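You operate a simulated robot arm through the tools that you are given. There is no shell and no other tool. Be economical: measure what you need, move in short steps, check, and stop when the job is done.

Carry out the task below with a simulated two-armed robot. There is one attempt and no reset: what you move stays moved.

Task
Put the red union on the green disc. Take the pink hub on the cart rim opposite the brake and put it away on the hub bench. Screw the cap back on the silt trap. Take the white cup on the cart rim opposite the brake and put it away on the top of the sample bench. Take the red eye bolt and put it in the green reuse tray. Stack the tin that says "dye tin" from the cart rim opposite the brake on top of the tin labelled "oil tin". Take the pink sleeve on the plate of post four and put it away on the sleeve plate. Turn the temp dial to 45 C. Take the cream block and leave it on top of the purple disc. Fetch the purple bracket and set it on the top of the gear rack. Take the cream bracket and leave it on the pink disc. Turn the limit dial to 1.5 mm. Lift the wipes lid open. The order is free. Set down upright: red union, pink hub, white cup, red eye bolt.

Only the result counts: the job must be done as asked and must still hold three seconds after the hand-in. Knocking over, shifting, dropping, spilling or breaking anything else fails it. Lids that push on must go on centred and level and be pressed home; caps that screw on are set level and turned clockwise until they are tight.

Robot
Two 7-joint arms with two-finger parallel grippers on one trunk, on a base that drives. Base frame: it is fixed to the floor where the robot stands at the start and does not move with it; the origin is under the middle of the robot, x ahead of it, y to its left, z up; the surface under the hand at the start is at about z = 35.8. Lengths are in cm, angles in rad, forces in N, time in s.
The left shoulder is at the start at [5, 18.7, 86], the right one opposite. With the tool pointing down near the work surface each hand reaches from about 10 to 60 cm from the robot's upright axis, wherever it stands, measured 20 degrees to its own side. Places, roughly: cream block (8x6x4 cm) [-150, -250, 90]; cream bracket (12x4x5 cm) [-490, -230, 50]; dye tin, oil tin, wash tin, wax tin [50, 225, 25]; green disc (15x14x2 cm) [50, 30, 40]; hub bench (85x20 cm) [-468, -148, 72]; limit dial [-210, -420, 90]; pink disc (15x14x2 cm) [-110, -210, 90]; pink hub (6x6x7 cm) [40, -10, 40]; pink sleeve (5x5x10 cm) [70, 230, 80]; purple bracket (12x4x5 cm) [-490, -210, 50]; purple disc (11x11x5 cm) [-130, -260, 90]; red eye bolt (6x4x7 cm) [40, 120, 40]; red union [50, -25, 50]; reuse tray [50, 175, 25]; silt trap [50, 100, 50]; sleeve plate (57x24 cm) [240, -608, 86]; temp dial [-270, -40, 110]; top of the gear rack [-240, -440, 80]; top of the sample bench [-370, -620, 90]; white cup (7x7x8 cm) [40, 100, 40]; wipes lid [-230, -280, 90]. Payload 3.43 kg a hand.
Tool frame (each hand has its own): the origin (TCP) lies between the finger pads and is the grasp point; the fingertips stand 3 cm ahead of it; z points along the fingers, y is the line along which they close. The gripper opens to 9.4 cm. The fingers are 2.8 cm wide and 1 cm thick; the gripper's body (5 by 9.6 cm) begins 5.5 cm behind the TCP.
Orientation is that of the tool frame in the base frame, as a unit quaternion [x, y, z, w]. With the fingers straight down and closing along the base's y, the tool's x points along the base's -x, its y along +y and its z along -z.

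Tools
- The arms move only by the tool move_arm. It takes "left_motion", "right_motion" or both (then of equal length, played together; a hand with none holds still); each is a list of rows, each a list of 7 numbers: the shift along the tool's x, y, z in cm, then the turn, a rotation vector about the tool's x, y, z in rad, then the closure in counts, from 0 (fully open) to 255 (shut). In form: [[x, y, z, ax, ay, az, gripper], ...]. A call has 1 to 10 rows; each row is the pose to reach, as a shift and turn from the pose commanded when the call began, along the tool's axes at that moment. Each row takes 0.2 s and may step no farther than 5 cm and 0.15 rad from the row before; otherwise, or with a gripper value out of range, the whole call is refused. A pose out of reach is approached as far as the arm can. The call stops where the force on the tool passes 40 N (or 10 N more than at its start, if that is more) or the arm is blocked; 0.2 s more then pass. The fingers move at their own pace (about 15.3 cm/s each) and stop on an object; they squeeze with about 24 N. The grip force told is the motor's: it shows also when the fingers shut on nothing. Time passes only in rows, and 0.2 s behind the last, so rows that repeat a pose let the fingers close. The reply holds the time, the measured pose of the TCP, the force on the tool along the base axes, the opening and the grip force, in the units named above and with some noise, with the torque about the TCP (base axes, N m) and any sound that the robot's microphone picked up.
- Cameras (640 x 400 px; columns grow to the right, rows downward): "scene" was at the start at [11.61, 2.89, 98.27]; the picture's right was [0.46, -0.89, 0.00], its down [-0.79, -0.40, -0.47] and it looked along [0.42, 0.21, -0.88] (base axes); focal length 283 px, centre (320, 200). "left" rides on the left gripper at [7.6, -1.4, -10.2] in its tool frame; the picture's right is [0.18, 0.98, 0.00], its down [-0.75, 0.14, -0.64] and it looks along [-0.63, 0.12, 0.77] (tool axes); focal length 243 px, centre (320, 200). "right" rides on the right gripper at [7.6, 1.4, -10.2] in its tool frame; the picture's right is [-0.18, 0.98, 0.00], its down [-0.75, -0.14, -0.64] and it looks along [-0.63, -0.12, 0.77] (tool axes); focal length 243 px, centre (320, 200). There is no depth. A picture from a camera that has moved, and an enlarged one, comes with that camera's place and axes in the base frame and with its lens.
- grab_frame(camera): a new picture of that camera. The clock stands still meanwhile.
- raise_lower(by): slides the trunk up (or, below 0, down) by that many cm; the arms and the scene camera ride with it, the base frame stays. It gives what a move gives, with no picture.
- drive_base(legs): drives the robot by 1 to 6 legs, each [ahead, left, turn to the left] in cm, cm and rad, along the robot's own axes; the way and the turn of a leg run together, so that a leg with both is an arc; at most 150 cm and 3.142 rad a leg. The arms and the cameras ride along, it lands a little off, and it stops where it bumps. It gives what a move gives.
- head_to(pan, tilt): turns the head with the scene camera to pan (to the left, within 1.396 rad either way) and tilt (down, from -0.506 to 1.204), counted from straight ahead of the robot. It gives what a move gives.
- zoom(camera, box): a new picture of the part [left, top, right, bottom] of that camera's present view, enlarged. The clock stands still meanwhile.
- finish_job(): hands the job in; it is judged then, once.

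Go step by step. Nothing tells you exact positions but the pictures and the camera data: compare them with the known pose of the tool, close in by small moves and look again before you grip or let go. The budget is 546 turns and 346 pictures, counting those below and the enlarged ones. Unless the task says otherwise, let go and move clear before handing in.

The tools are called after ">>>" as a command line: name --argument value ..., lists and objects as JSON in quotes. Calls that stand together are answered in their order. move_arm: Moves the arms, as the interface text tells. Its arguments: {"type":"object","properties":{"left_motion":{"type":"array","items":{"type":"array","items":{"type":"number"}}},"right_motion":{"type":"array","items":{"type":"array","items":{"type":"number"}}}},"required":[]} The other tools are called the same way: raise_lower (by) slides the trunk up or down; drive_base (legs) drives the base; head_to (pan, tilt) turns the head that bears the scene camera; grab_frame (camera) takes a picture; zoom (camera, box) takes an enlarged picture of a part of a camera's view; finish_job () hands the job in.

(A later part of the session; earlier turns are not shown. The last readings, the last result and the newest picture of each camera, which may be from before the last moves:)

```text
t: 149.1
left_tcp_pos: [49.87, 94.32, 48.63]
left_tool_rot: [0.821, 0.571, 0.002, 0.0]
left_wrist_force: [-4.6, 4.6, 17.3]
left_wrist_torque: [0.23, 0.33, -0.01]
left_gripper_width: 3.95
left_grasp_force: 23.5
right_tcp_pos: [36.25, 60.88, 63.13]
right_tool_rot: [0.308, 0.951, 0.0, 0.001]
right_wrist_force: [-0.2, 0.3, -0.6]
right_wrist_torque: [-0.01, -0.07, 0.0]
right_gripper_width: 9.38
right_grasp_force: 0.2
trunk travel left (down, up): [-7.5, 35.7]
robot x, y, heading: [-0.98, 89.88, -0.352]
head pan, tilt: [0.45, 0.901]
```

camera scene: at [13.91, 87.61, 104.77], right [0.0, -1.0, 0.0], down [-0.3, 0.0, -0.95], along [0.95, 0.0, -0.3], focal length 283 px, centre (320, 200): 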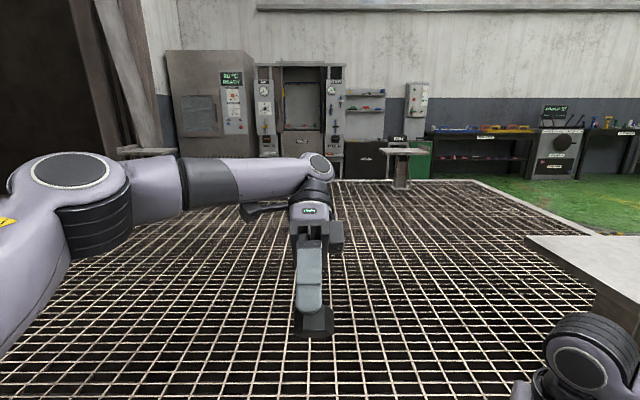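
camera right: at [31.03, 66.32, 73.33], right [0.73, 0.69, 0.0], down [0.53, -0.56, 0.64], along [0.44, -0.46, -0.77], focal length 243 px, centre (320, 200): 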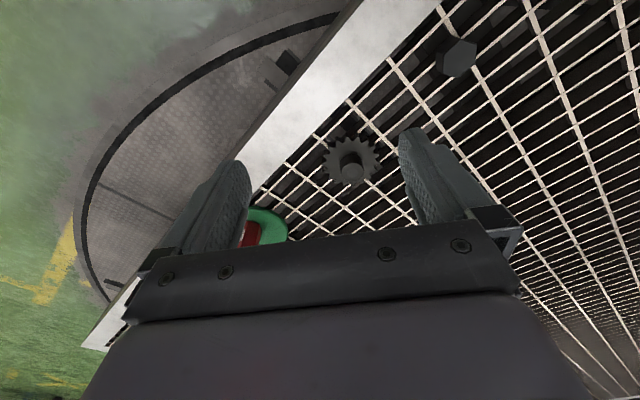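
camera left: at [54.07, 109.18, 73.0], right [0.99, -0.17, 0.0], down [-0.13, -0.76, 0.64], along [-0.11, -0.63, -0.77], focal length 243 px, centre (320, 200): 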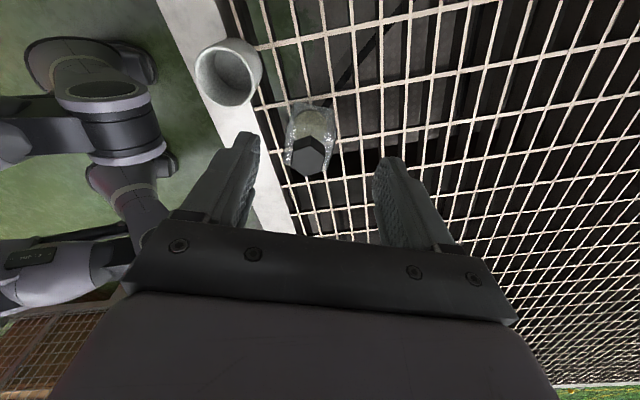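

>>> move_arm --left_motion '[[0, 0, 0.1, 0, 0, 0.0, 255], [0, 0, 0.1, 0, 0, 0.12, 255], [0, 0, 0.1, 0, 0, 0.24, 255], [0, 0, 0.1, 0, 0, 0.36, 255], [0, 0, 0.1, 0, 0, 0.48, 255]]'

>>> zoom --camera "scene" --box '[270, 180, 350, 260]'

```text
t: 150.3
left_tcp_pos: [49.83, 94.17, 48.47]
left_tool_rot: [0.934, 0.358, 0.001, -0.002]
left_wrist_force: [0.1, 6.2, 22.0]
left_wrist_torque: [0.11, 0.02, 0.01]
left_gripper_width: 3.94
left_grasp_force: 23.9
right_tcp_pos: [36.3, 60.71, 63.12]
right_tool_rot: [0.308, 0.951, 0.001, 0.001]
right_wrist_force: [0.9, -0.4, 0.2]
right_wrist_torque: [-0.02, 0.02, -0.01]
right_gripper_width: 9.4
right_grasp_force: 0.1
trunk travel left (down, up): [-7.5, 35.7]
robot x, y, heading: [-0.7, 90.08, -0.357]
head pan, tilt: [0.45, 0.901]
```

```text
5.00 times, centred on (310, 220) of scene
camera zoom: at [11.96, 88.37, 99.58], right [0.1, -1.0, 0.0], down [-0.78, -0.08, -0.62], along [0.62, 0.06, -0.78], focal length 1416 px, centre (370, 100)
```

zoom: 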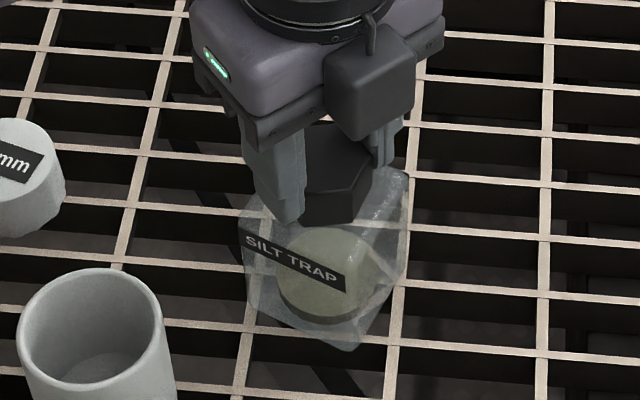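

The cap advanced relative to the jar (z dropped), so it isn't fully tight yet. Wind back and repeat strokes.

>>> move_arm --left_motion '[[0, 0, -0.25, 0, 0, 0, 255], [0, 0, -0.25, 0, 0, 0, 60], [0, 0, -0.25, 0, 0, -0.13, 60], [0, 0, -0.25, 0, 0, -0.26, 60], [0, 0, -0.25, 0, 0, -0.4, 60], [0, 0, -0.25, 0, 0, -0.55, 60], [0, 0, -0.25, 0, 0, -0.7, 60], [0, 0, -0.25, 0, 0, -0.85, 60], [0, 0, -0.25, 0, 0, -1.0, 60], [0, 0, -0.25, 0, 0, -1.047, 60]]'

>>> move_arm --left_motion '[[0, 0, 0, 0, 0, -0.15, 60], [0, 0, 0, 0, 0, -0.3, 60], [0, 0, 0, 0, 0, -0.45, 60], [0, 0, 0, 0, 0, -0.6, 60], [0, 0, 0, 0, 0, -0.75, 60], [0, 0, 0, 0, 0, -0.9, 60], [0, 0, 0, 0, 0, -1.047, 60], [0, 0, 0, 0, 0, -1.047, 255], [0, 0, 0, 0, 0, -1.047, 255]]'

>>> move_arm --left_motion '[[0, 0, 0.3, 0, 0, 0, 255], [0, 0, 0.35, 0, 0, 0.15, 255], [0, 0, 0.35, 0, 0, 0.3, 255], [0, 0, 0.4, 0, 0, 0.45, 255], [0, 0, 0.4, 0, 0, 0.6, 255], [0, 0, 0.4, 0, 0, 0.75, 255], [0, 0, 0.45, 0, 0, 0.9, 255], [0, 0, 0.45, 0, 0, 1.05, 255], [0, 0, 0.45, 0, 0, 1.2, 255], [0, 0, 0.5, 0, 0, 1.35, 255]]'

>>> zoom --camera "scene" --box '[270, 180, 350, 260]'

```text
t: 152.5
left_tcp_pos: [49.82, 94.27, 48.54]
left_tool_rot: [0.628, 0.778, 0.001, -0.001]
left_wrist_force: [-0.4, -0.2, -0.2]
left_wrist_torque: [0.0, 0.01, 0.0]
left_gripper_width: 7.21
left_grasp_force: 0.0
right_tcp_pos: [36.35, 60.88, 63.09]
right_tool_rot: [0.308, 0.951, 0.0, -0.001]
right_wrist_force: [-0.6, 0.4, -0.6]
right_wrist_torque: [0.01, -0.03, 0.0]
right_gripper_width: 9.4
right_grasp_force: 0.1
trunk travel left (down, up): [-7.5, 35.7]
robot x, y, heading: [-0.71, 89.46, -0.351]
head pan, tilt: [0.45, 0.901]
```

```text
t: 154.5
left_tcp_pos: [49.73, 94.26, 48.55]
left_tool_rot: [0.156, 0.988, 0.001, -0.001]
left_wrist_force: [0.3, -0.2, 1.5]
left_wrist_torque: [-0.02, 0.04, 0.04]
left_gripper_width: 3.91
left_grasp_force: 24.1
right_tcp_pos: [36.3, 60.84, 63.12]
right_tool_rot: [0.308, 0.951, 0.0, -0.001]
right_wrist_force: [0.1, -0.3, -0.2]
right_wrist_torque: [0.02, -0.03, 0.02]
right_gripper_width: 9.44
right_grasp_force: 0.0
trunk travel left (down, up): [-7.5, 35.7]
robot x, y, heading: [-1.16, 89.63, -0.35]
head pan, tilt: [0.45, 0.901]
```

```text
t: 156.7
left_tcp_pos: [49.85, 94.1, 48.28]
left_tool_rot: [0.74, 0.672, 0.001, 0.001]
left_wrist_force: [2.5, -5.9, 24.9]
left_wrist_torque: [-0.29, -0.05, 0.02]
left_gripper_width: 3.96
left_grasp_force: 24.1
right_tcp_pos: [36.28, 60.8, 63.16]
right_tool_rot: [0.308, 0.952, 0.001, 0.0]
right_wrist_force: [-0.6, 0.2, 0.2]
right_wrist_torque: [-0.01, 0.0, 0.01]
right_gripper_width: 9.4
right_grasp_force: 0.1
trunk travel left (down, up): [-7.5, 35.7]
robot x, y, heading: [-0.91, 89.65, -0.357]
head pan, tilt: [0.45, 0.901]
```

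```text
5.00 times, centred on (310, 220) of scene
camera zoom: at [11.94, 88.35, 99.59], right [0.1, -1.0, 0.0], down [-0.78, -0.08, -0.62], along [0.62, 0.06, -0.78], focal length 1416 px, centre (370, 100)
```

zoom: 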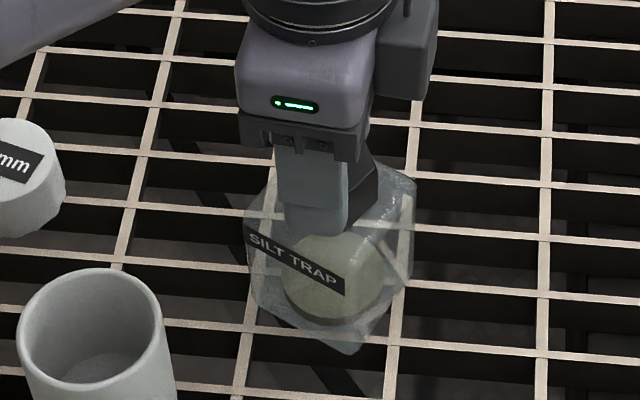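

Still turning relative to the jar and descending. Keep going.

>>> move_arm --left_motion '[[0, 0, 0.05, 0, 0, 0.15, 255], [0, 0, 0.05, 0, 0, 0.3, 255], [0, 0, 0.1, 0, 0, 0.45, 255], [0, 0, 0.1, 0, 0, 0.6, 255], [0, 0, 0.1, 0, 0, 0.75, 255], [0, 0, -0.15, 0, 0, 0.75, 255], [0, 0, -0.15, 0, 0, 0.75, 60], [0, 0, -0.15, 0, 0, 0.65, 60], [0, 0, -0.15, 0, 0, 0.5, 60], [0, 0, -0.15, 0, 0, 0.35, 60]]'

>>> zoom --camera "scene" --box '[270, 180, 350, 260]'

```text
t: 158.9
left_tcp_pos: [49.84, 94.24, 48.13]
left_tool_rot: [0.844, 0.536, -0.001, -0.001]
left_wrist_force: [-0.2, 0.9, -0.4]
left_wrist_torque: [-0.01, 0.0, 0.01]
left_gripper_width: 7.19
left_grasp_force: 0.1
right_tcp_pos: [36.37, 60.73, 63.06]
right_tool_rot: [0.308, 0.951, 0.0, -0.001]
right_wrist_force: [-1.0, -0.4, 1.1]
right_wrist_torque: [-0.04, -0.02, 0.0]
right_gripper_width: 9.37
right_grasp_force: 0.0
trunk travel left (down, up): [-7.5, 35.7]
robot x, y, heading: [-0.84, 89.42, -0.353]
head pan, tilt: [0.45, 0.901]
```

```text
5.00 times, centred on (310, 220) of scene
camera zoom: at [12.08, 88.37, 99.55], right [0.1, -1.0, 0.0], down [-0.78, -0.08, -0.62], along [0.62, 0.06, -0.78], focal length 1416 px, centre (370, 100)
```

zoom: 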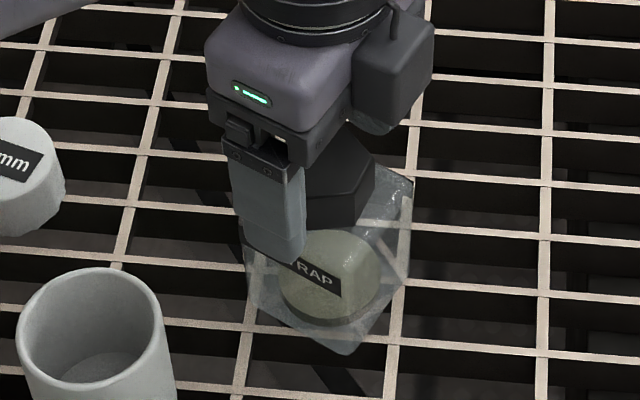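

>>> move_arm --left_motion '[[0, 0, -0.2, 0, 0, -0.15, 60], [0, 0, -0.2, 0, 0, -0.3, 60], [0, 0, -0.2, 0, 0, -0.45, 60], [0, 0, -0.2, 0, 0, -0.6, 60], [0, 0, -0.2, 0, 0, -0.75, 60], [0, 0, -0.2, 0, 0, -0.9, 60], [0, 0, -0.2, 0, 0, -1.05, 60], [0, 0, -0.2, 0, 0, -1.2, 60], [0, 0, -0.2, 0, 0, -1.35, 60], [0, 0, -0.2, 0, 0, -1.5, 60]]'

>>> move_arm --left_motion '[[0, 0, 0, 0, 0, -0.1, 60], [0, 0, 0, 0, 0, -0.19, 60], [0, 0, 0, 0, 0, -0.19, 255], [0, 0, 0, 0, 0, -0.19, 255], [0, 0, 0.25, 0, 0, -0.19, 255], [0, 0, 0.35, 0, 0, -0.05, 255], [0, 0, 0.35, 0, 0, 0.1, 255], [0, 0, 0.4, 0, 0, 0.25, 255], [0, 0, 0.4, 0, 0, 0.4, 255], [0, 0, 0.45, 0, 0, 0.55, 255]]'

>>> move_arm --left_motion '[[0, 0, 0.05, 0, 0, 0.15, 255], [0, 0, 0.05, 0, 0, 0.3, 255], [0, 0, 0.1, 0, 0, 0.45, 255], [0, 0, 0.1, 0, 0, 0.6, 255], [0, 0, 0.15, 0, 0, 0.75, 255], [0, 0, 0.15, 0, 0, 0.9, 255], [0, 0, 0.15, 0, 0, 1.05, 255], [0, 0, 0.15, 0, 0, 1.2, 255], [0, 0, 0.15, 0, 0, 1.35, 255]]'

>>> zoom --camera "scene" --box '[270, 180, 350, 260]'

```text
t: 161.1
left_tcp_pos: [49.82, 94.34, 48.5]
left_tool_rot: [0.252, 0.968, 0.002, -0.001]
left_wrist_force: [-1.2, -0.1, -0.2]
left_wrist_torque: [0.01, 0.01, 0.01]
left_gripper_width: 7.17
left_grasp_force: 0.0
right_tcp_pos: [36.35, 60.89, 62.94]
right_tool_rot: [0.309, 0.951, -0.001, -0.001]
right_wrist_force: [0.1, -0.1, 0.9]
right_wrist_torque: [0.02, -0.02, 0.0]
right_gripper_width: 9.4
right_grasp_force: 0.1
trunk travel left (down, up): [-7.5, 35.7]
robot x, y, heading: [-1.25, 89.62, -0.357]
head pan, tilt: [0.45, 0.901]
```

```text
t: 163.3
left_tcp_pos: [49.89, 94.11, 48.26]
left_tool_rot: [0.507, 0.862, 0.0, 0.002]
left_wrist_force: [1.7, -0.4, 25.7]
left_wrist_torque: [-0.13, -0.02, 0.48]
left_gripper_width: 3.92
left_grasp_force: 24.1
right_tcp_pos: [36.27, 60.8, 63.09]
right_tool_rot: [0.308, 0.951, 0.001, 0.0]
right_wrist_force: [0.3, -0.2, 0.0]
right_wrist_torque: [0.02, 0.01, 0.0]
right_gripper_width: 9.39
right_grasp_force: 0.0
trunk travel left (down, up): [-7.5, 35.7]
robot x, y, heading: [-1.11, 89.78, -0.351]
head pan, tilt: [0.45, 0.901]
```

```text
t: 165.3
left_tcp_pos: [49.82, 94.12, 48.02]
left_tool_rot: [0.935, 0.356, 0.001, 0.0]
left_wrist_force: [0.7, -0.3, 25.1]
left_wrist_torque: [0.01, -0.02, 0.5]
left_gripper_width: 3.94
left_grasp_force: 24.0
right_tcp_pos: [36.25, 60.75, 63.2]
right_tool_rot: [0.308, 0.951, 0.001, 0.0]
right_wrist_force: [0.1, -0.3, -0.1]
right_wrist_torque: [0.02, 0.0, -0.04]
right_gripper_width: 9.4
right_grasp_force: 0.0
trunk travel left (down, up): [-7.5, 35.7]
robot x, y, heading: [-0.94, 89.74, -0.35]
head pan, tilt: [0.45, 0.901]
```

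```text
5.00 times, centred on (310, 220) of scene
camera zoom: at [11.94, 88.36, 99.59], right [0.1, -1.0, 0.0], down [-0.78, -0.08, -0.62], along [0.62, 0.06, -0.78], focal length 1416 px, centre (370, 100)
```

zoom: 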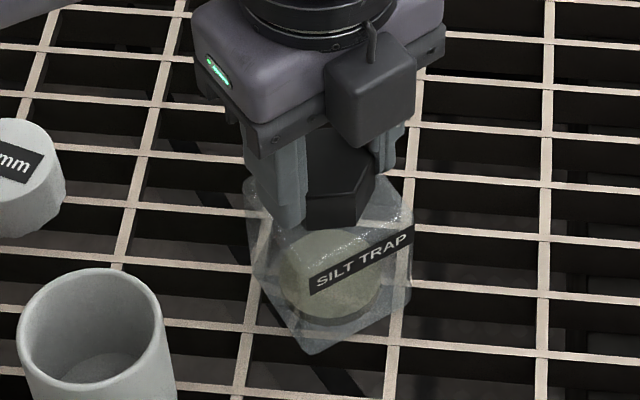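

Torque reached 0.5 Nm and the jar turns with the cap: it's tight. Release and retreat; next the eye bolt.

>>> move_arm --left_motion '[[0, 0, -0.25, 0, 0, 0, 255], [0, 0, -0.25, 0, 0, 0, 60], [0, 0, -0.25, 0, 0, 0, 0], [0, 0, -4, 0, 0, 0, 0], [0, 0, -8, 0, 0, 0, 0], [0, 0, -12, 0, 0, 0, 0], [0, 0, -15, 0, 0, 0, 0]]'

>>> zoom --camera "scene" --box '[250, 180, 350, 260]'

>>> move_arm --left_motion '[[0, 0, 0, 0, 0, -0.15, 0], [0, 0, 0, 0, 0, -0.3, 0], [0, 0, 0, 0, 0, -0.45, 0], [0, 0, 0, 0, 0, -0.6, 0], [0, 0, 0, 0, 0, -0.75, 0], [0, 0, 0, 0, 0, -0.9, 0], [0, 0, 0, 0, 0, -1.05, 0], [0, 0, 0, 0, 0, -1.2, 0], [0, 0, 0, 0, 0, -1.35, 0], [0, 0, 0, 0, 0, -1.5, 0]]'

>>> drive_base --legs '[[-8, 0, 0], [0, 0, 0.35], [0, 15, 0]]'

>>> head_to --pan 0.5 --tilt 0.8

>>> grab_frame --camera "scene"

```text
t: 166.9
left_tcp_pos: [49.91, 94.27, 62.87]
left_tool_rot: [0.935, 0.356, -0.001, -0.002]
left_wrist_force: [0.3, 0.2, -0.2]
left_wrist_torque: [0.02, 0.01, -0.05]
left_gripper_width: 9.4
left_grasp_force: 0.0
right_tcp_pos: [36.29, 60.77, 63.08]
right_tool_rot: [0.308, 0.951, 0.0, -0.001]
right_wrist_force: [-0.5, 0.0, -0.1]
right_wrist_torque: [0.01, 0.0, 0.01]
right_gripper_width: 9.42
right_grasp_force: 0.1
trunk travel left (down, up): [-7.5, 35.7]
robot x, y, heading: [-0.76, 89.73, -0.348]
head pan, tilt: [0.45, 0.901]
```

```text
5.00 times, centred on (300, 220) of scene
camera zoom: at [12.09, 88.37, 99.55], right [0.1, -1.0, 0.0], down [-0.78, -0.08, -0.62], along [0.62, 0.06, -0.78], focal length 1416 px, centre (420, 100)
```

zoom: 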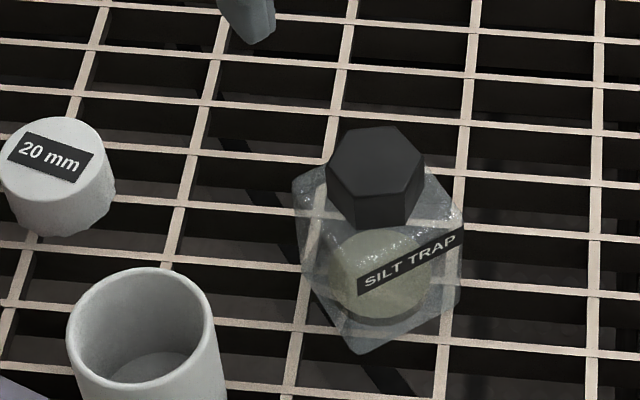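

```text
t: 169.1
left_tcp_pos: [49.79, 94.16, 62.9]
left_tool_rot: [0.44, 0.898, 0.001, 0.0]
left_wrist_force: [-0.3, 0.1, 0.4]
left_wrist_torque: [-0.02, 0.0, 0.02]
left_gripper_width: 9.39
left_grasp_force: 0.0
right_tcp_pos: [36.3, 60.8, 63.02]
right_tool_rot: [0.308, 0.951, 0.0, -0.001]
right_wrist_force: [-0.9, 0.4, 0.4]
right_wrist_torque: [0.0, 0.0, -0.01]
right_gripper_width: 9.41
right_grasp_force: 0.1
trunk travel left (down, up): [-7.5, 35.7]
robot x, y, heading: [-0.89, 89.75, -0.355]
head pan, tilt: [0.45, 0.901]
```

```text
t: 172.8
left_tcp_pos: [37.9, 128.87, 62.79]
left_tool_rot: [0.276, 0.961, 0.0, -0.002]
left_wrist_force: [-0.1, 0.2, 0.4]
left_wrist_torque: [-0.03, 0.0, -0.03]
left_gripper_width: 9.36
left_grasp_force: 0.1
right_tcp_pos: [36.66, 92.92, 63.06]
right_tool_rot: [0.137, 0.991, 0.001, 0.0]
right_wrist_force: [0.3, 0.2, 0.2]
right_wrist_torque: [0.02, 0.0, -0.03]
right_gripper_width: 9.39
right_grasp_force: 0.0
trunk travel left (down, up): [-7.5, 35.7]
robot x, y, heading: [-8.36, 106.65, -0.004]
head pan, tilt: [0.45, 0.901]
```

```text
t: 173.5
left_tcp_pos: [37.92, 128.9, 62.79]
left_tool_rot: [0.277, 0.961, 0.0, -0.002]
left_wrist_force: [-0.6, -0.5, 0.1]
left_wrist_torque: [-0.02, 0.03, 0.01]
left_gripper_width: 9.41
left_grasp_force: 0.2
right_tcp_pos: [36.73, 92.87, 63.1]
right_tool_rot: [0.137, 0.991, 0.0, -0.001]
right_wrist_force: [0.0, -0.1, 0.0]
right_wrist_torque: [0.04, -0.02, 0.01]
right_gripper_width: 9.4
right_grasp_force: 0.0
trunk travel left (down, up): [-7.5, 35.7]
robot x, y, heading: [-8.27, 107.17, -0.003]
head pan, tilt: [0.499, 0.799]
```

```text
236 pictures are left
camera scene: at [4.74, 110.95, 100.34], right [0.48, -0.88, 0.0], down [-0.63, -0.34, -0.7], along [0.61, 0.33, -0.72], focal length 283 px, centre (320, 200)
```

scene: 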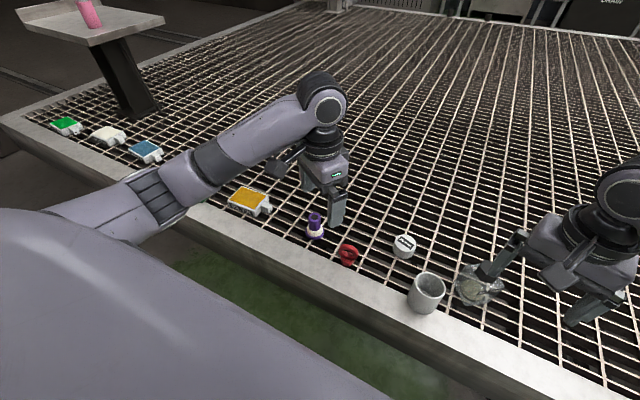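

>>> zoom --camera "scene" --box '[290, 190, 390, 290]'

>>> grab_frame --camera "left"

```text
4.00 times, centred on (340, 240) of scene
camera zoom: at [4.74, 110.95, 100.34], right [0.48, -0.88, 0.0], down [-0.63, -0.34, -0.7], along [0.61, 0.33, -0.72], focal length 1132 px, centre (240, 40)
```

zoom: 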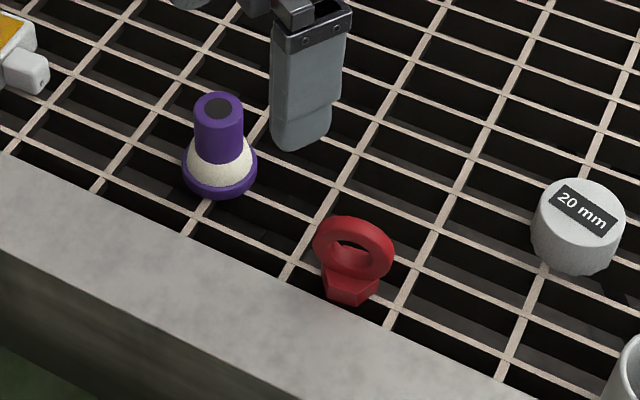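

```text
234 pictures are left
camera left: at [30.69, 131.63, 73.12], right [0.37, 0.93, 0.0], down [0.71, -0.28, 0.64], along [0.6, -0.23, -0.77], focal length 243 px, centre (320, 200)
```

left: 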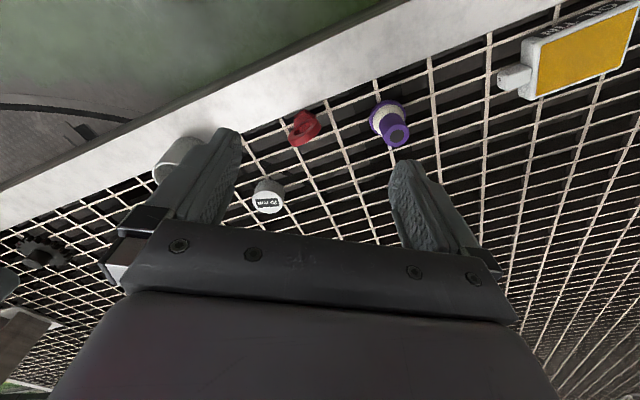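

>>> zoom --camera "left" --box '[260, 80, 360, 180]'

```text
4.00 times, centred on (310, 130) of left
camera zoom: at [30.69, 131.63, 73.12], right [0.37, 0.93, 0.0], down [0.71, -0.28, 0.64], along [0.6, -0.23, -0.77], focal length 970 px, centre (360, 480)
```

zoom: 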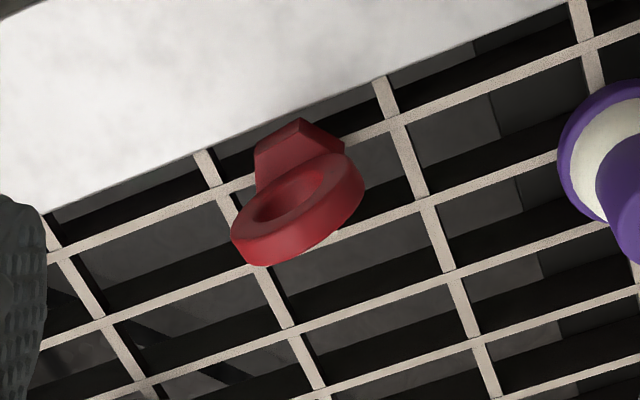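

Eye bolt stands at ≈[44.2,124.1], ring plane along y. I'll come over it with the fingers closing along x.

>>> move_arm --left_motion '[[-1.3, -0.1, 0, 0, 0, 0.145, 0], [-2.6, -0.2, 1, 0, 0, 0.29, 0], [-3.9, -0.3, 2.5, 0, 0, 0.435, 0], [-5.2, -0.4, 4, 0, 0, 0.58, 0], [-6.5, -0.5, 5.5, 0, 0, 0.725, 0], [-7.9, -0.7, 7, 0, 0, 0.87, 0], [-7.9, -0.7, 8.8, 0, 0, 1.01, 0]]'

>>> grab_frame --camera "left"

```text
t: 175.1
left_tcp_pos: [44.32, 124.2, 54.11]
left_tool_rot: [0.708, 0.706, 0.0, -0.001]
left_wrist_force: [0.4, -0.6, 0.3]
left_wrist_torque: [-0.03, 0.06, 0.0]
left_gripper_width: 9.4
left_grasp_force: 0.0
right_tcp_pos: [36.67, 92.8, 62.98]
right_tool_rot: [0.137, 0.991, -0.001, -0.002]
right_wrist_force: [-0.6, -0.4, 0.2]
right_wrist_torque: [0.0, 0.0, 0.01]
right_gripper_width: 9.4
right_grasp_force: 0.0
trunk travel left (down, up): [-7.5, 35.7]
robot x, y, heading: [-8.44, 106.88, -0.001]
head pan, tilt: [0.499, 0.799]
```

```text
232 pictures are left
camera left: at [42.81, 131.73, 64.34], right [0.98, 0.18, 0.0], down [0.14, -0.75, 0.64], along [0.12, -0.63, -0.77], focal length 243 px, centre (320, 200)
```

left: 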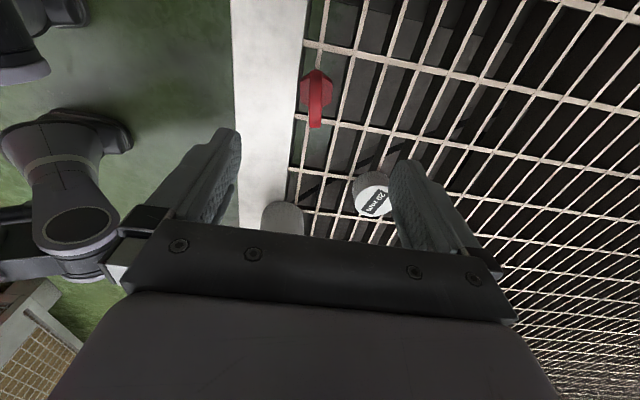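

>>> zoom --camera "left" --box '[280, 55, 360, 145]'

```text
4.44 times, centred on (320, 100) of left
camera zoom: at [42.81, 131.73, 64.34], right [0.98, 0.18, 0.0], down [0.14, -0.75, 0.64], along [0.12, -0.63, -0.77], focal length 1078 px, centre (320, 644)
```

zoom: 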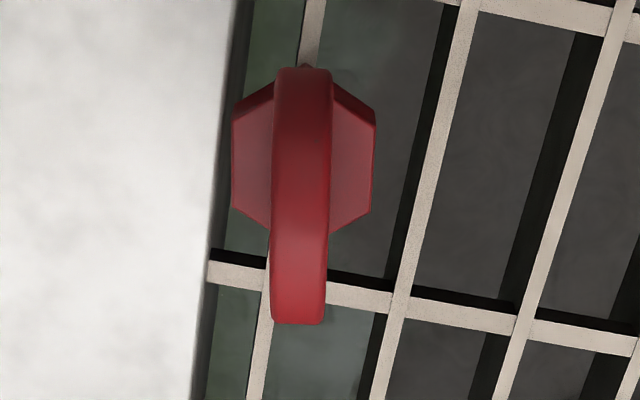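

>>> move_arm --left_motion '[[0, -0.3, 4, 0, 0, -0.1, 0], [0, -0.35, 8, 0, 0, -0.19, 0], [0, -0.35, 11, 0, 0, -0.19, 0]]'

>>> zoom --camera "left" --box '[220, 55, 420, 255]'

```text
t: 175.9
left_tcp_pos: [43.91, 124.14, 42.93]
left_tool_rot: [0.637, 0.771, -0.001, -0.001]
left_wrist_force: [0.1, 0.9, 0.0]
left_wrist_torque: [-0.01, 0.01, 0.02]
left_gripper_width: 9.39
left_grasp_force: 0.1
right_tcp_pos: [36.64, 92.8, 63.08]
right_tool_rot: [0.137, 0.991, 0.0, 0.0]
right_wrist_force: [0.1, -0.7, 0.3]
right_wrist_torque: [0.0, 0.04, -0.03]
right_gripper_width: 9.4
right_grasp_force: 0.0
trunk travel left (down, up): [-7.5, 35.7]
robot x, y, heading: [-8.22, 107.38, 0.004]
head pan, tilt: [0.499, 0.799]
```

```text
2.00 times, centred on (320, 155) of left
camera zoom: at [41.12, 131.25, 53.24], right [0.93, 0.37, 0.0], down [0.28, -0.71, 0.64], along [0.23, -0.6, -0.77], focal length 485 px, centre (320, 290)
```

zoom: 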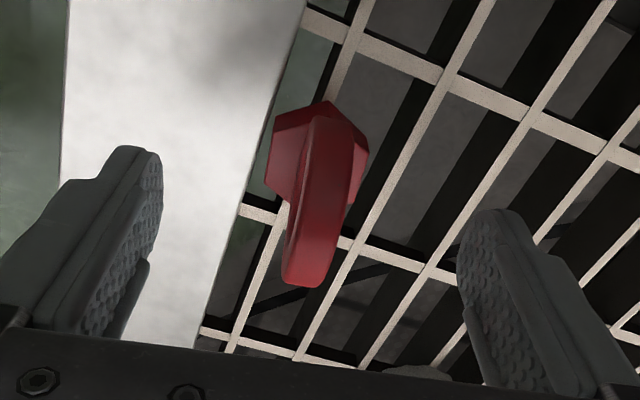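

>>> move_arm --left_motion '[[-0.3, 0, 1, 0, 0, -0.08, 0], [-0.3, 0, 1.9, 0, 0, -0.08, 0], [-0.3, 0, 1.9, 0, 0, -0.08, 120], [-0.3, 0, 1.9, 0, 0, -0.08, 255], [-0.3, 0, 1.9, 0, 0, -0.08, 255], [-0.3, 0, 1.9, 0, 0, -0.08, 255]]'

>>> zoom --camera "left" --box '[220, 55, 420, 255]'

```text
t: 177.3
left_tcp_pos: [43.94, 123.75, 41.1]
left_tool_rot: [0.606, 0.796, 0.0, -0.002]
left_wrist_force: [-0.1, -0.4, -0.3]
left_wrist_torque: [-0.03, 0.0, 0.01]
left_gripper_width: 1.62
left_grasp_force: 24.2
right_tcp_pos: [36.64, 92.89, 62.99]
right_tool_rot: [0.137, 0.991, 0.001, 0.0]
right_wrist_force: [0.8, 0.3, 0.1]
right_wrist_torque: [-0.02, -0.02, -0.01]
right_gripper_width: 9.4
right_grasp_force: 0.0
trunk travel left (down, up): [-7.5, 35.7]
robot x, y, heading: [-8.52, 106.69, -0.001]
head pan, tilt: [0.499, 0.799]
```

```text
2.00 times, centred on (320, 155) of left
camera zoom: at [40.54, 130.61, 51.42], right [0.9, 0.44, 0.0], down [0.34, -0.69, 0.64], along [0.28, -0.58, -0.77], focal length 485 px, centre (320, 290)
```

zoom: 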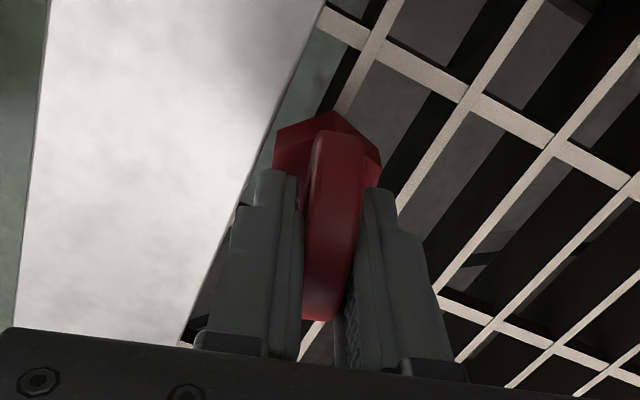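

Gripped (1.6 cm). Lift and drive left toward the tray.

>>> move_arm --left_motion '[[0, 0, -3, 0, 0, 0, 255], [0, 0, -7, 0, 0, 0, 255], [0, 0, -11, 0, 0, 0, 255], [0, 0, -15, 0, 0, 0, 255], [0, 0, -19, 0, 0, 0, 255]]'

>>> drive_base --legs '[[0, 48, 0]]'

>>> grab_frame --camera "scene"

>>> grab_frame --camera "left"

```text
t: 178.5
left_tcp_pos: [43.81, 123.75, 60.24]
left_tool_rot: [0.605, 0.796, -0.001, -0.002]
left_wrist_force: [0.1, 0.2, -0.9]
left_wrist_torque: [0.06, 0.0, 0.0]
left_gripper_width: 1.62
left_grasp_force: 24.1
right_tcp_pos: [36.75, 92.9, 63.06]
right_tool_rot: [0.137, 0.991, 0.0, -0.001]
right_wrist_force: [0.8, -0.8, -0.3]
right_wrist_torque: [0.0, 0.0, 0.03]
right_gripper_width: 9.4
right_grasp_force: 0.0
trunk travel left (down, up): [-7.5, 35.7]
robot x, y, heading: [-8.22, 107.1, 0.001]
head pan, tilt: [0.499, 0.799]
```

```text
t: 183.2
left_tcp_pos: [43.64, 171.57, 60.13]
left_tool_rot: [0.605, 0.796, 0.0, -0.001]
left_wrist_force: [0.1, -0.3, -1.5]
left_wrist_torque: [-0.01, -0.01, 0.0]
left_gripper_width: 1.61
left_grasp_force: 24.0
right_tcp_pos: [36.67, 140.46, 62.99]
right_tool_rot: [0.135, 0.991, -0.001, -0.001]
right_wrist_force: [0.0, 0.0, 0.2]
right_wrist_torque: [0.0, 0.0, 0.01]
right_gripper_width: 9.37
right_grasp_force: 0.1
trunk travel left (down, up): [-7.5, 35.7]
robot x, y, heading: [-8.65, 154.8, 0.002]
head pan, tilt: [0.499, 0.799]
```

```text
228 pictures are left
camera scene: at [4.68, 158.55, 100.34], right [0.48, -0.88, 0.0], down [-0.63, -0.34, -0.7], along [0.61, 0.34, -0.72], focal length 283 px, centre (320, 200)
```

scene: 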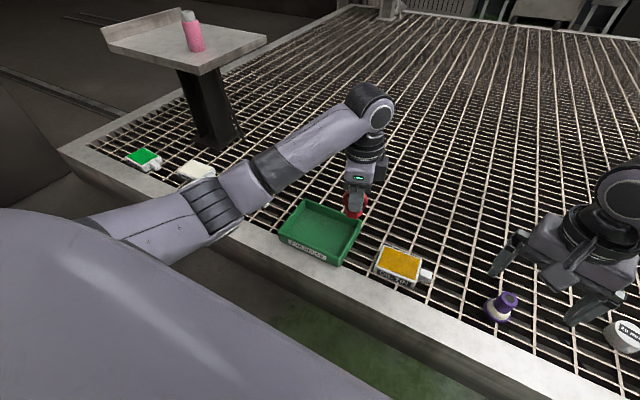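

```text
227 pictures are left
camera left: at [40.3, 178.37, 70.45], right [0.9, 0.44, 0.0], down [0.34, -0.69, 0.64], along [0.28, -0.57, -0.77], focal length 243 px, centre (320, 200)
```

left: 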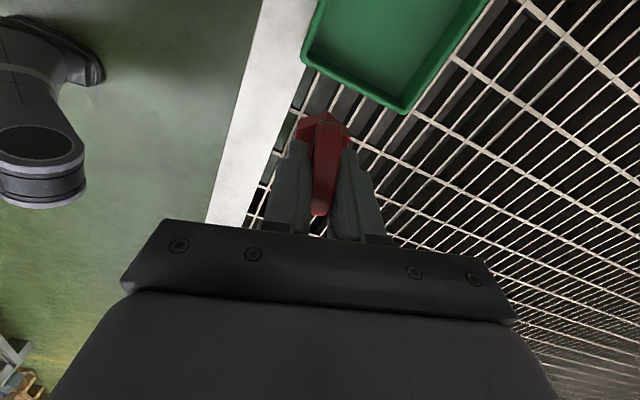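

>>> zoom --camera "scene" --box '[120, 140, 440, 290]'

```text
2.00 times, centred on (280, 215) of scene
camera zoom: at [4.68, 158.55, 100.34], right [0.48, -0.88, 0.0], down [-0.63, -0.34, -0.7], along [0.61, 0.34, -0.72], focal length 566 px, centre (400, 170)
```

zoom: 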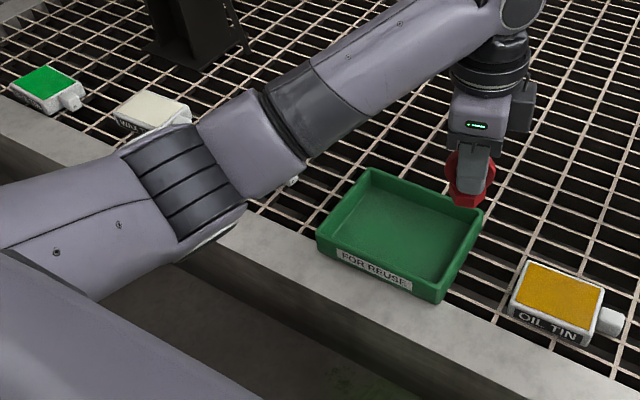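

>>> move_arm --left_motion '[[3.2, 2.3, 0, 0, 0, 0, 255], [6.4, 4.7, 0, 0, 0, 0, 255], [9.5, 7, 3, 0, 0, 0, 255], [9.5, 7, 7, 0, 0, 0, 255], [9.5, 7, 10, 0, 0, 0, 255]]'

>>> grab_frame --camera "left"

>>> zoom --camera "scene" --box '[240, 130, 400, 290]'

```text
t: 184.3
left_tcp_pos: [47.93, 182.6, 50.05]
left_tool_rot: [0.605, 0.796, 0.0, -0.002]
left_wrist_force: [-0.3, -0.7, -0.9]
left_wrist_torque: [-0.02, -0.02, 0.0]
left_gripper_width: 1.59
left_grasp_force: 24.1
right_tcp_pos: [36.71, 140.54, 63.05]
right_tool_rot: [0.136, 0.991, 0.001, -0.001]
right_wrist_force: [-0.5, -0.1, 0.8]
right_wrist_torque: [0.0, 0.02, 0.01]
right_gripper_width: 9.39
right_grasp_force: 0.1
trunk travel left (down, up): [-7.5, 35.7]
robot x, y, heading: [-8.43, 154.67, 0.003]
head pan, tilt: [0.499, 0.799]
```

```text
225 pictures are left
camera left: at [44.54, 189.51, 60.37], right [0.9, 0.44, 0.0], down [0.34, -0.69, 0.64], along [0.28, -0.57, -0.77], focal length 243 px, centre (320, 200)
```

left: 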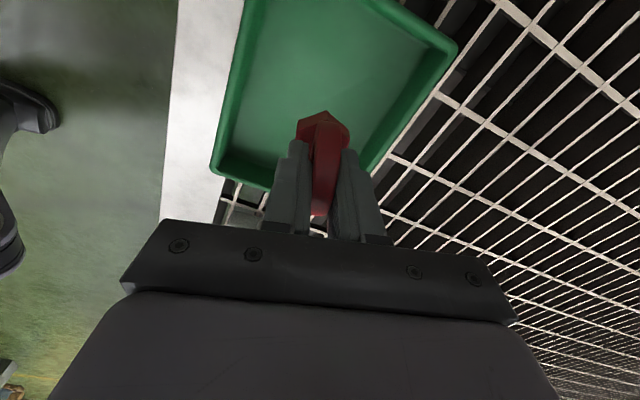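

```text
2.50 times, centred on (320, 210) of scene
camera zoom: at [4.67, 158.55, 100.35], right [0.48, -0.88, 0.0], down [-0.63, -0.34, -0.7], along [0.61, 0.34, -0.72], focal length 708 px, centre (320, 175)
```

zoom: 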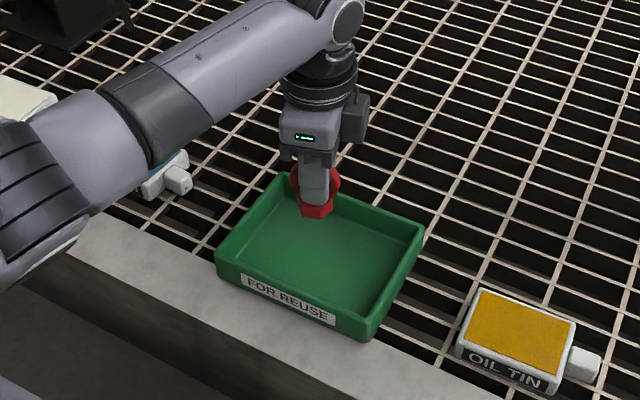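

Centred over the tray; lower it.

>>> move_arm --left_motion '[[0, 0, 3, 0, 0, 0, 255], [0, 0, 6, 0, 0, 0, 255], [0, 0, 7.4, 0, 0, 0, 255], [0, 0, 7.7, 0, 0, 0, 255], [0, 0, 8.0, 0, 0, 0, 255], [0, 0, 8.3, 0, 0, 0, 255]]'

```text
t: 185.8
left_tcp_pos: [47.72, 182.58, 42.0]
left_tool_rot: [0.605, 0.796, 0.001, -0.001]
left_wrist_force: [0.0, -0.2, -1.8]
left_wrist_torque: [-0.01, -0.03, 0.0]
left_gripper_width: 1.61
left_grasp_force: 24.3
right_tcp_pos: [36.63, 140.5, 63.09]
right_tool_rot: [0.135, 0.991, 0.0, -0.001]
right_wrist_force: [0.2, 0.1, -0.2]
right_wrist_torque: [0.01, 0.02, -0.02]
right_gripper_width: 9.41
right_grasp_force: 0.0
trunk travel left (down, up): [-7.5, 35.7]
robot x, y, heading: [-8.65, 154.62, -0.003]
head pan, tilt: [0.499, 0.799]
```

>>> move_arm --left_motion '[[0, 0, 0.2, 0, 0, 0, 255], [0, 0, 0.4, 0, 0, 0, 255], [0, 0, 0.4, 0, 0, 0, 255]]'

```text
t: 186.6
left_tcp_pos: [47.87, 182.65, 41.75]
left_tool_rot: [0.604, 0.797, 0.001, 0.0]
left_wrist_force: [0.4, 0.3, 7.9]
left_wrist_torque: [0.11, 0.11, -0.05]
left_gripper_width: 1.6
left_grasp_force: 23.7
right_tcp_pos: [36.79, 140.49, 63.27]
right_tool_rot: [0.134, 0.991, 0.001, 0.0]
right_wrist_force: [-0.7, -0.2, 0.7]
right_wrist_torque: [0.0, 0.03, 0.02]
right_gripper_width: 9.4
right_grasp_force: 0.1
trunk travel left (down, up): [-7.5, 35.7]
robot x, y, heading: [-8.34, 154.4, -0.004]
head pan, tilt: [0.499, 0.799]
```

>>> move_arm --left_motion '[[0, 0, -0.05, 0, 0, 0, 150], [0, 0, -0.05, 0, 0, 0, 120], [0, 0, -0.05, 0, 0, 0, 120], [0, 0, -4, 0, 0, 0, 120], [0, 0, -8, 0, 0, 0, 120], [0, 0, -13, 0, 0, 0, 60], [0, 0, -18, 0, 0, 0, 0]]'

>>> zoom --camera "scene" --box '[240, 130, 400, 290]'

>>> grab_frame --camera "left"

```text
t: 188.2
left_tcp_pos: [47.85, 182.45, 59.19]
left_tool_rot: [0.604, 0.797, 0.0, -0.001]
left_wrist_force: [0.3, -0.5, 1.0]
left_wrist_torque: [-0.01, 0.01, 0.0]
left_gripper_width: 9.39
left_grasp_force: 0.1
right_tcp_pos: [36.68, 140.62, 62.95]
right_tool_rot: [0.135, 0.991, 0.0, -0.001]
right_wrist_force: [0.0, 0.4, -0.7]
right_wrist_torque: [0.01, 0.01, 0.01]
right_gripper_width: 9.4
right_grasp_force: 0.1
trunk travel left (down, up): [-7.5, 35.7]
robot x, y, heading: [-8.2, 154.88, 0.002]
head pan, tilt: [0.499, 0.799]
```

```text
2.50 times, centred on (320, 210) of scene
camera zoom: at [4.68, 158.56, 100.34], right [0.48, -0.88, 0.0], down [-0.63, -0.34, -0.7], along [0.61, 0.34, -0.72], focal length 708 px, centre (320, 175)
```

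zoom: 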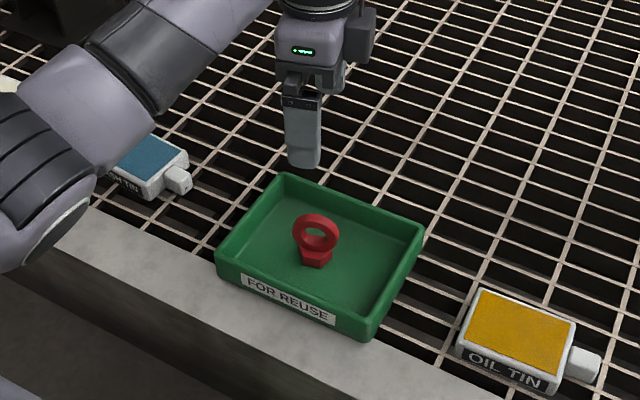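

```text
222 pictures are left
camera left: at [44.37, 189.38, 69.57], right [0.9, 0.44, 0.0], down [0.34, -0.69, 0.64], along [0.28, -0.57, -0.77], focal length 243 px, centre (320, 200)
```

left: 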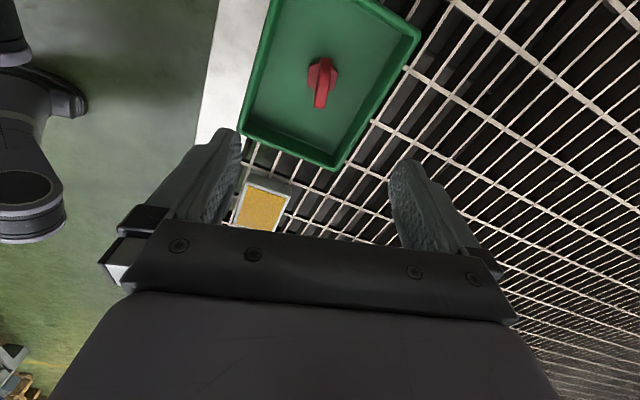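

Eye bolt is upright in the tray. Drive left to read the tin labels.

>>> drive_base --legs '[[0, 40, 0]]'

>>> grab_frame --camera "scene"

>>> grab_frame --camera "left"

```text
t: 192.2
left_tcp_pos: [47.8, 222.02, 59.23]
left_tool_rot: [0.606, 0.795, 0.0, -0.001]
left_wrist_force: [0.8, 0.3, 0.4]
left_wrist_torque: [0.04, 0.0, -0.02]
left_gripper_width: 9.39
left_grasp_force: 0.1
right_tcp_pos: [36.63, 180.23, 63.1]
right_tool_rot: [0.137, 0.991, 0.001, -0.001]
right_wrist_force: [0.1, -0.3, -0.1]
right_wrist_torque: [-0.01, -0.01, -0.02]
right_gripper_width: 9.41
right_grasp_force: 0.0
trunk travel left (down, up): [-7.5, 35.7]
robot x, y, heading: [-8.04, 194.6, -0.003]
head pan, tilt: [0.499, 0.799]
```

```text
221 pictures are left
camera scene: at [4.62, 198.19, 100.35], right [0.48, -0.88, 0.0], down [-0.63, -0.34, -0.7], along [0.61, 0.33, -0.72], focal length 283 px, centre (320, 200)
```

scene: 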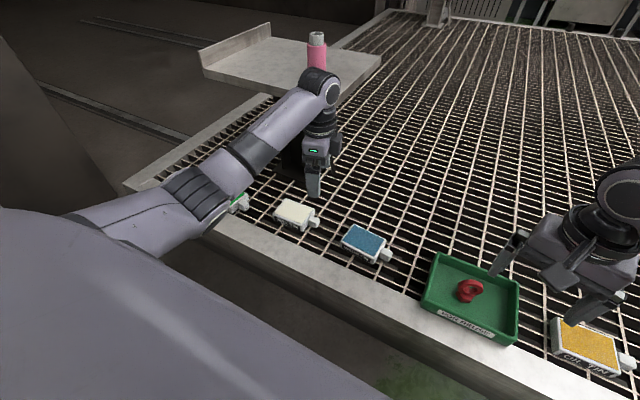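

```text
220 pictures are left
camera left: at [44.41, 228.91, 69.53], right [0.9, 0.44, 0.0], down [0.34, -0.69, 0.64], along [0.28, -0.58, -0.77], focal length 243 px, centre (320, 200)
```

left: 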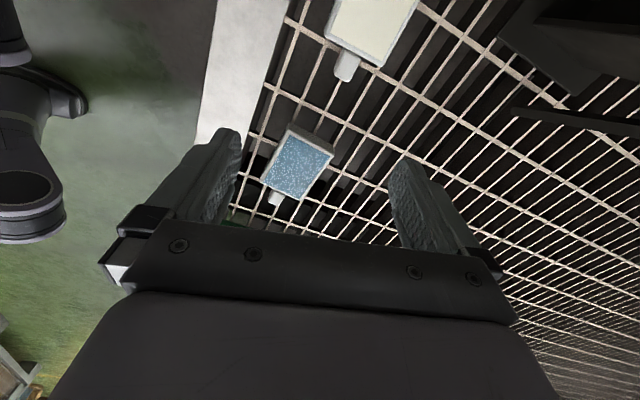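

>>> zoom --camera "scene" --box '[220, 180, 400, 290]'

```text
3.56 times, centred on (310, 235) of scene
camera zoom: at [4.62, 198.19, 100.35], right [0.48, -0.88, 0.0], down [-0.63, -0.34, -0.7], along [0.61, 0.33, -0.72], focal length 1007 px, centre (356, 76)
```

zoom: 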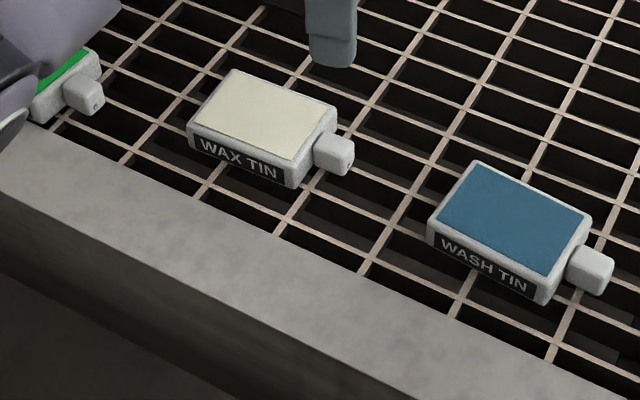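

Green tin further left should be the dye tin. Post four's plate (z≈74) is close, so retract the left hand a bit, then drive further left and look.

>>> move_arm --left_motion '[[1.1, -3.9, 0, 0, 0, 0, 0], [2.2, -7.8, 0, 0, 0, 0, 0], [3.2, -11.6, 0, 0, 0, 0, 0]]'

>>> drive_base --legs '[[0, 25, 0]]'

>>> head_to --pan 0.7 --tilt 0.6

>>> grab_frame --camera "scene"

>>> grab_frame --camera "left"

```text
t: 193.0
left_tcp_pos: [35.63, 222.02, 59.31]
left_tool_rot: [0.605, 0.796, -0.001, -0.002]
left_wrist_force: [-0.1, -0.4, -0.8]
left_wrist_torque: [-0.02, -0.03, 0.02]
left_gripper_width: 9.4
left_grasp_force: 0.0
right_tcp_pos: [36.66, 180.03, 62.95]
right_tool_rot: [0.136, 0.991, 0.0, 0.0]
right_wrist_force: [0.0, 1.1, 0.0]
right_wrist_torque: [-0.05, 0.0, 0.02]
right_gripper_width: 9.39
right_grasp_force: 0.1
trunk travel left (down, up): [-7.5, 35.7]
robot x, y, heading: [-8.43, 194.49, -0.002]
head pan, tilt: [0.499, 0.799]
```

```text
t: 195.8
left_tcp_pos: [35.9, 247.06, 59.24]
left_tool_rot: [0.607, 0.795, 0.001, -0.002]
left_wrist_force: [-1.2, 0.6, -0.9]
left_wrist_torque: [0.01, 0.0, -0.03]
left_gripper_width: 9.38
left_grasp_force: 0.0
right_tcp_pos: [36.63, 205.15, 62.99]
right_tool_rot: [0.138, 0.99, 0.0, -0.001]
right_wrist_force: [-0.3, 0.9, -0.2]
right_wrist_torque: [-0.02, -0.04, 0.01]
right_gripper_width: 9.41
right_grasp_force: 0.1
trunk travel left (down, up): [-7.5, 35.7]
robot x, y, heading: [-8.39, 219.17, -0.001]
head pan, tilt: [0.499, 0.799]
```

```text
t: 196.5
left_tcp_pos: [35.73, 247.09, 59.33]
left_tool_rot: [0.607, 0.795, 0.0, -0.001]
left_wrist_force: [0.3, 0.4, 0.7]
left_wrist_torque: [0.0, 0.01, 0.02]
left_gripper_width: 9.39
left_grasp_force: 0.0
right_tcp_pos: [36.69, 205.03, 63.07]
right_tool_rot: [0.138, 0.99, 0.0, -0.002]
right_wrist_force: [0.6, 0.0, 0.2]
right_wrist_torque: [0.01, 0.0, 0.02]
right_gripper_width: 9.4
right_grasp_force: 0.0
trunk travel left (down, up): [-7.5, 35.7]
robot x, y, heading: [-8.4, 219.03, -0.001]
head pan, tilt: [0.7, 0.6]
```

```text
218 pictures are left
camera scene: at [4.34, 225.0, 102.03], right [0.64, -0.77, 0.0], down [-0.43, -0.36, -0.82], along [0.63, 0.53, -0.57], focal length 283 px, centre (320, 200)
```

scene: 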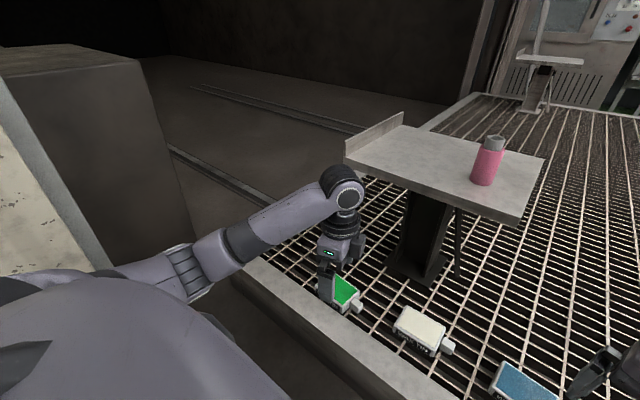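

```text
217 pictures are left
camera left: at [32.5, 253.91, 69.59], right [0.9, 0.44, 0.0], down [0.34, -0.69, 0.64], along [0.28, -0.58, -0.77], focal length 243 px, centre (320, 200)
```

left: 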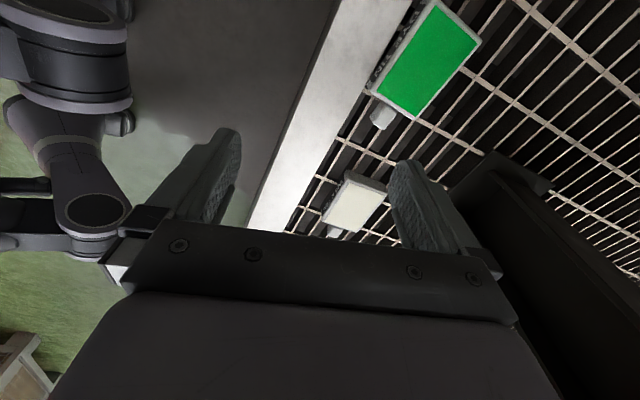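

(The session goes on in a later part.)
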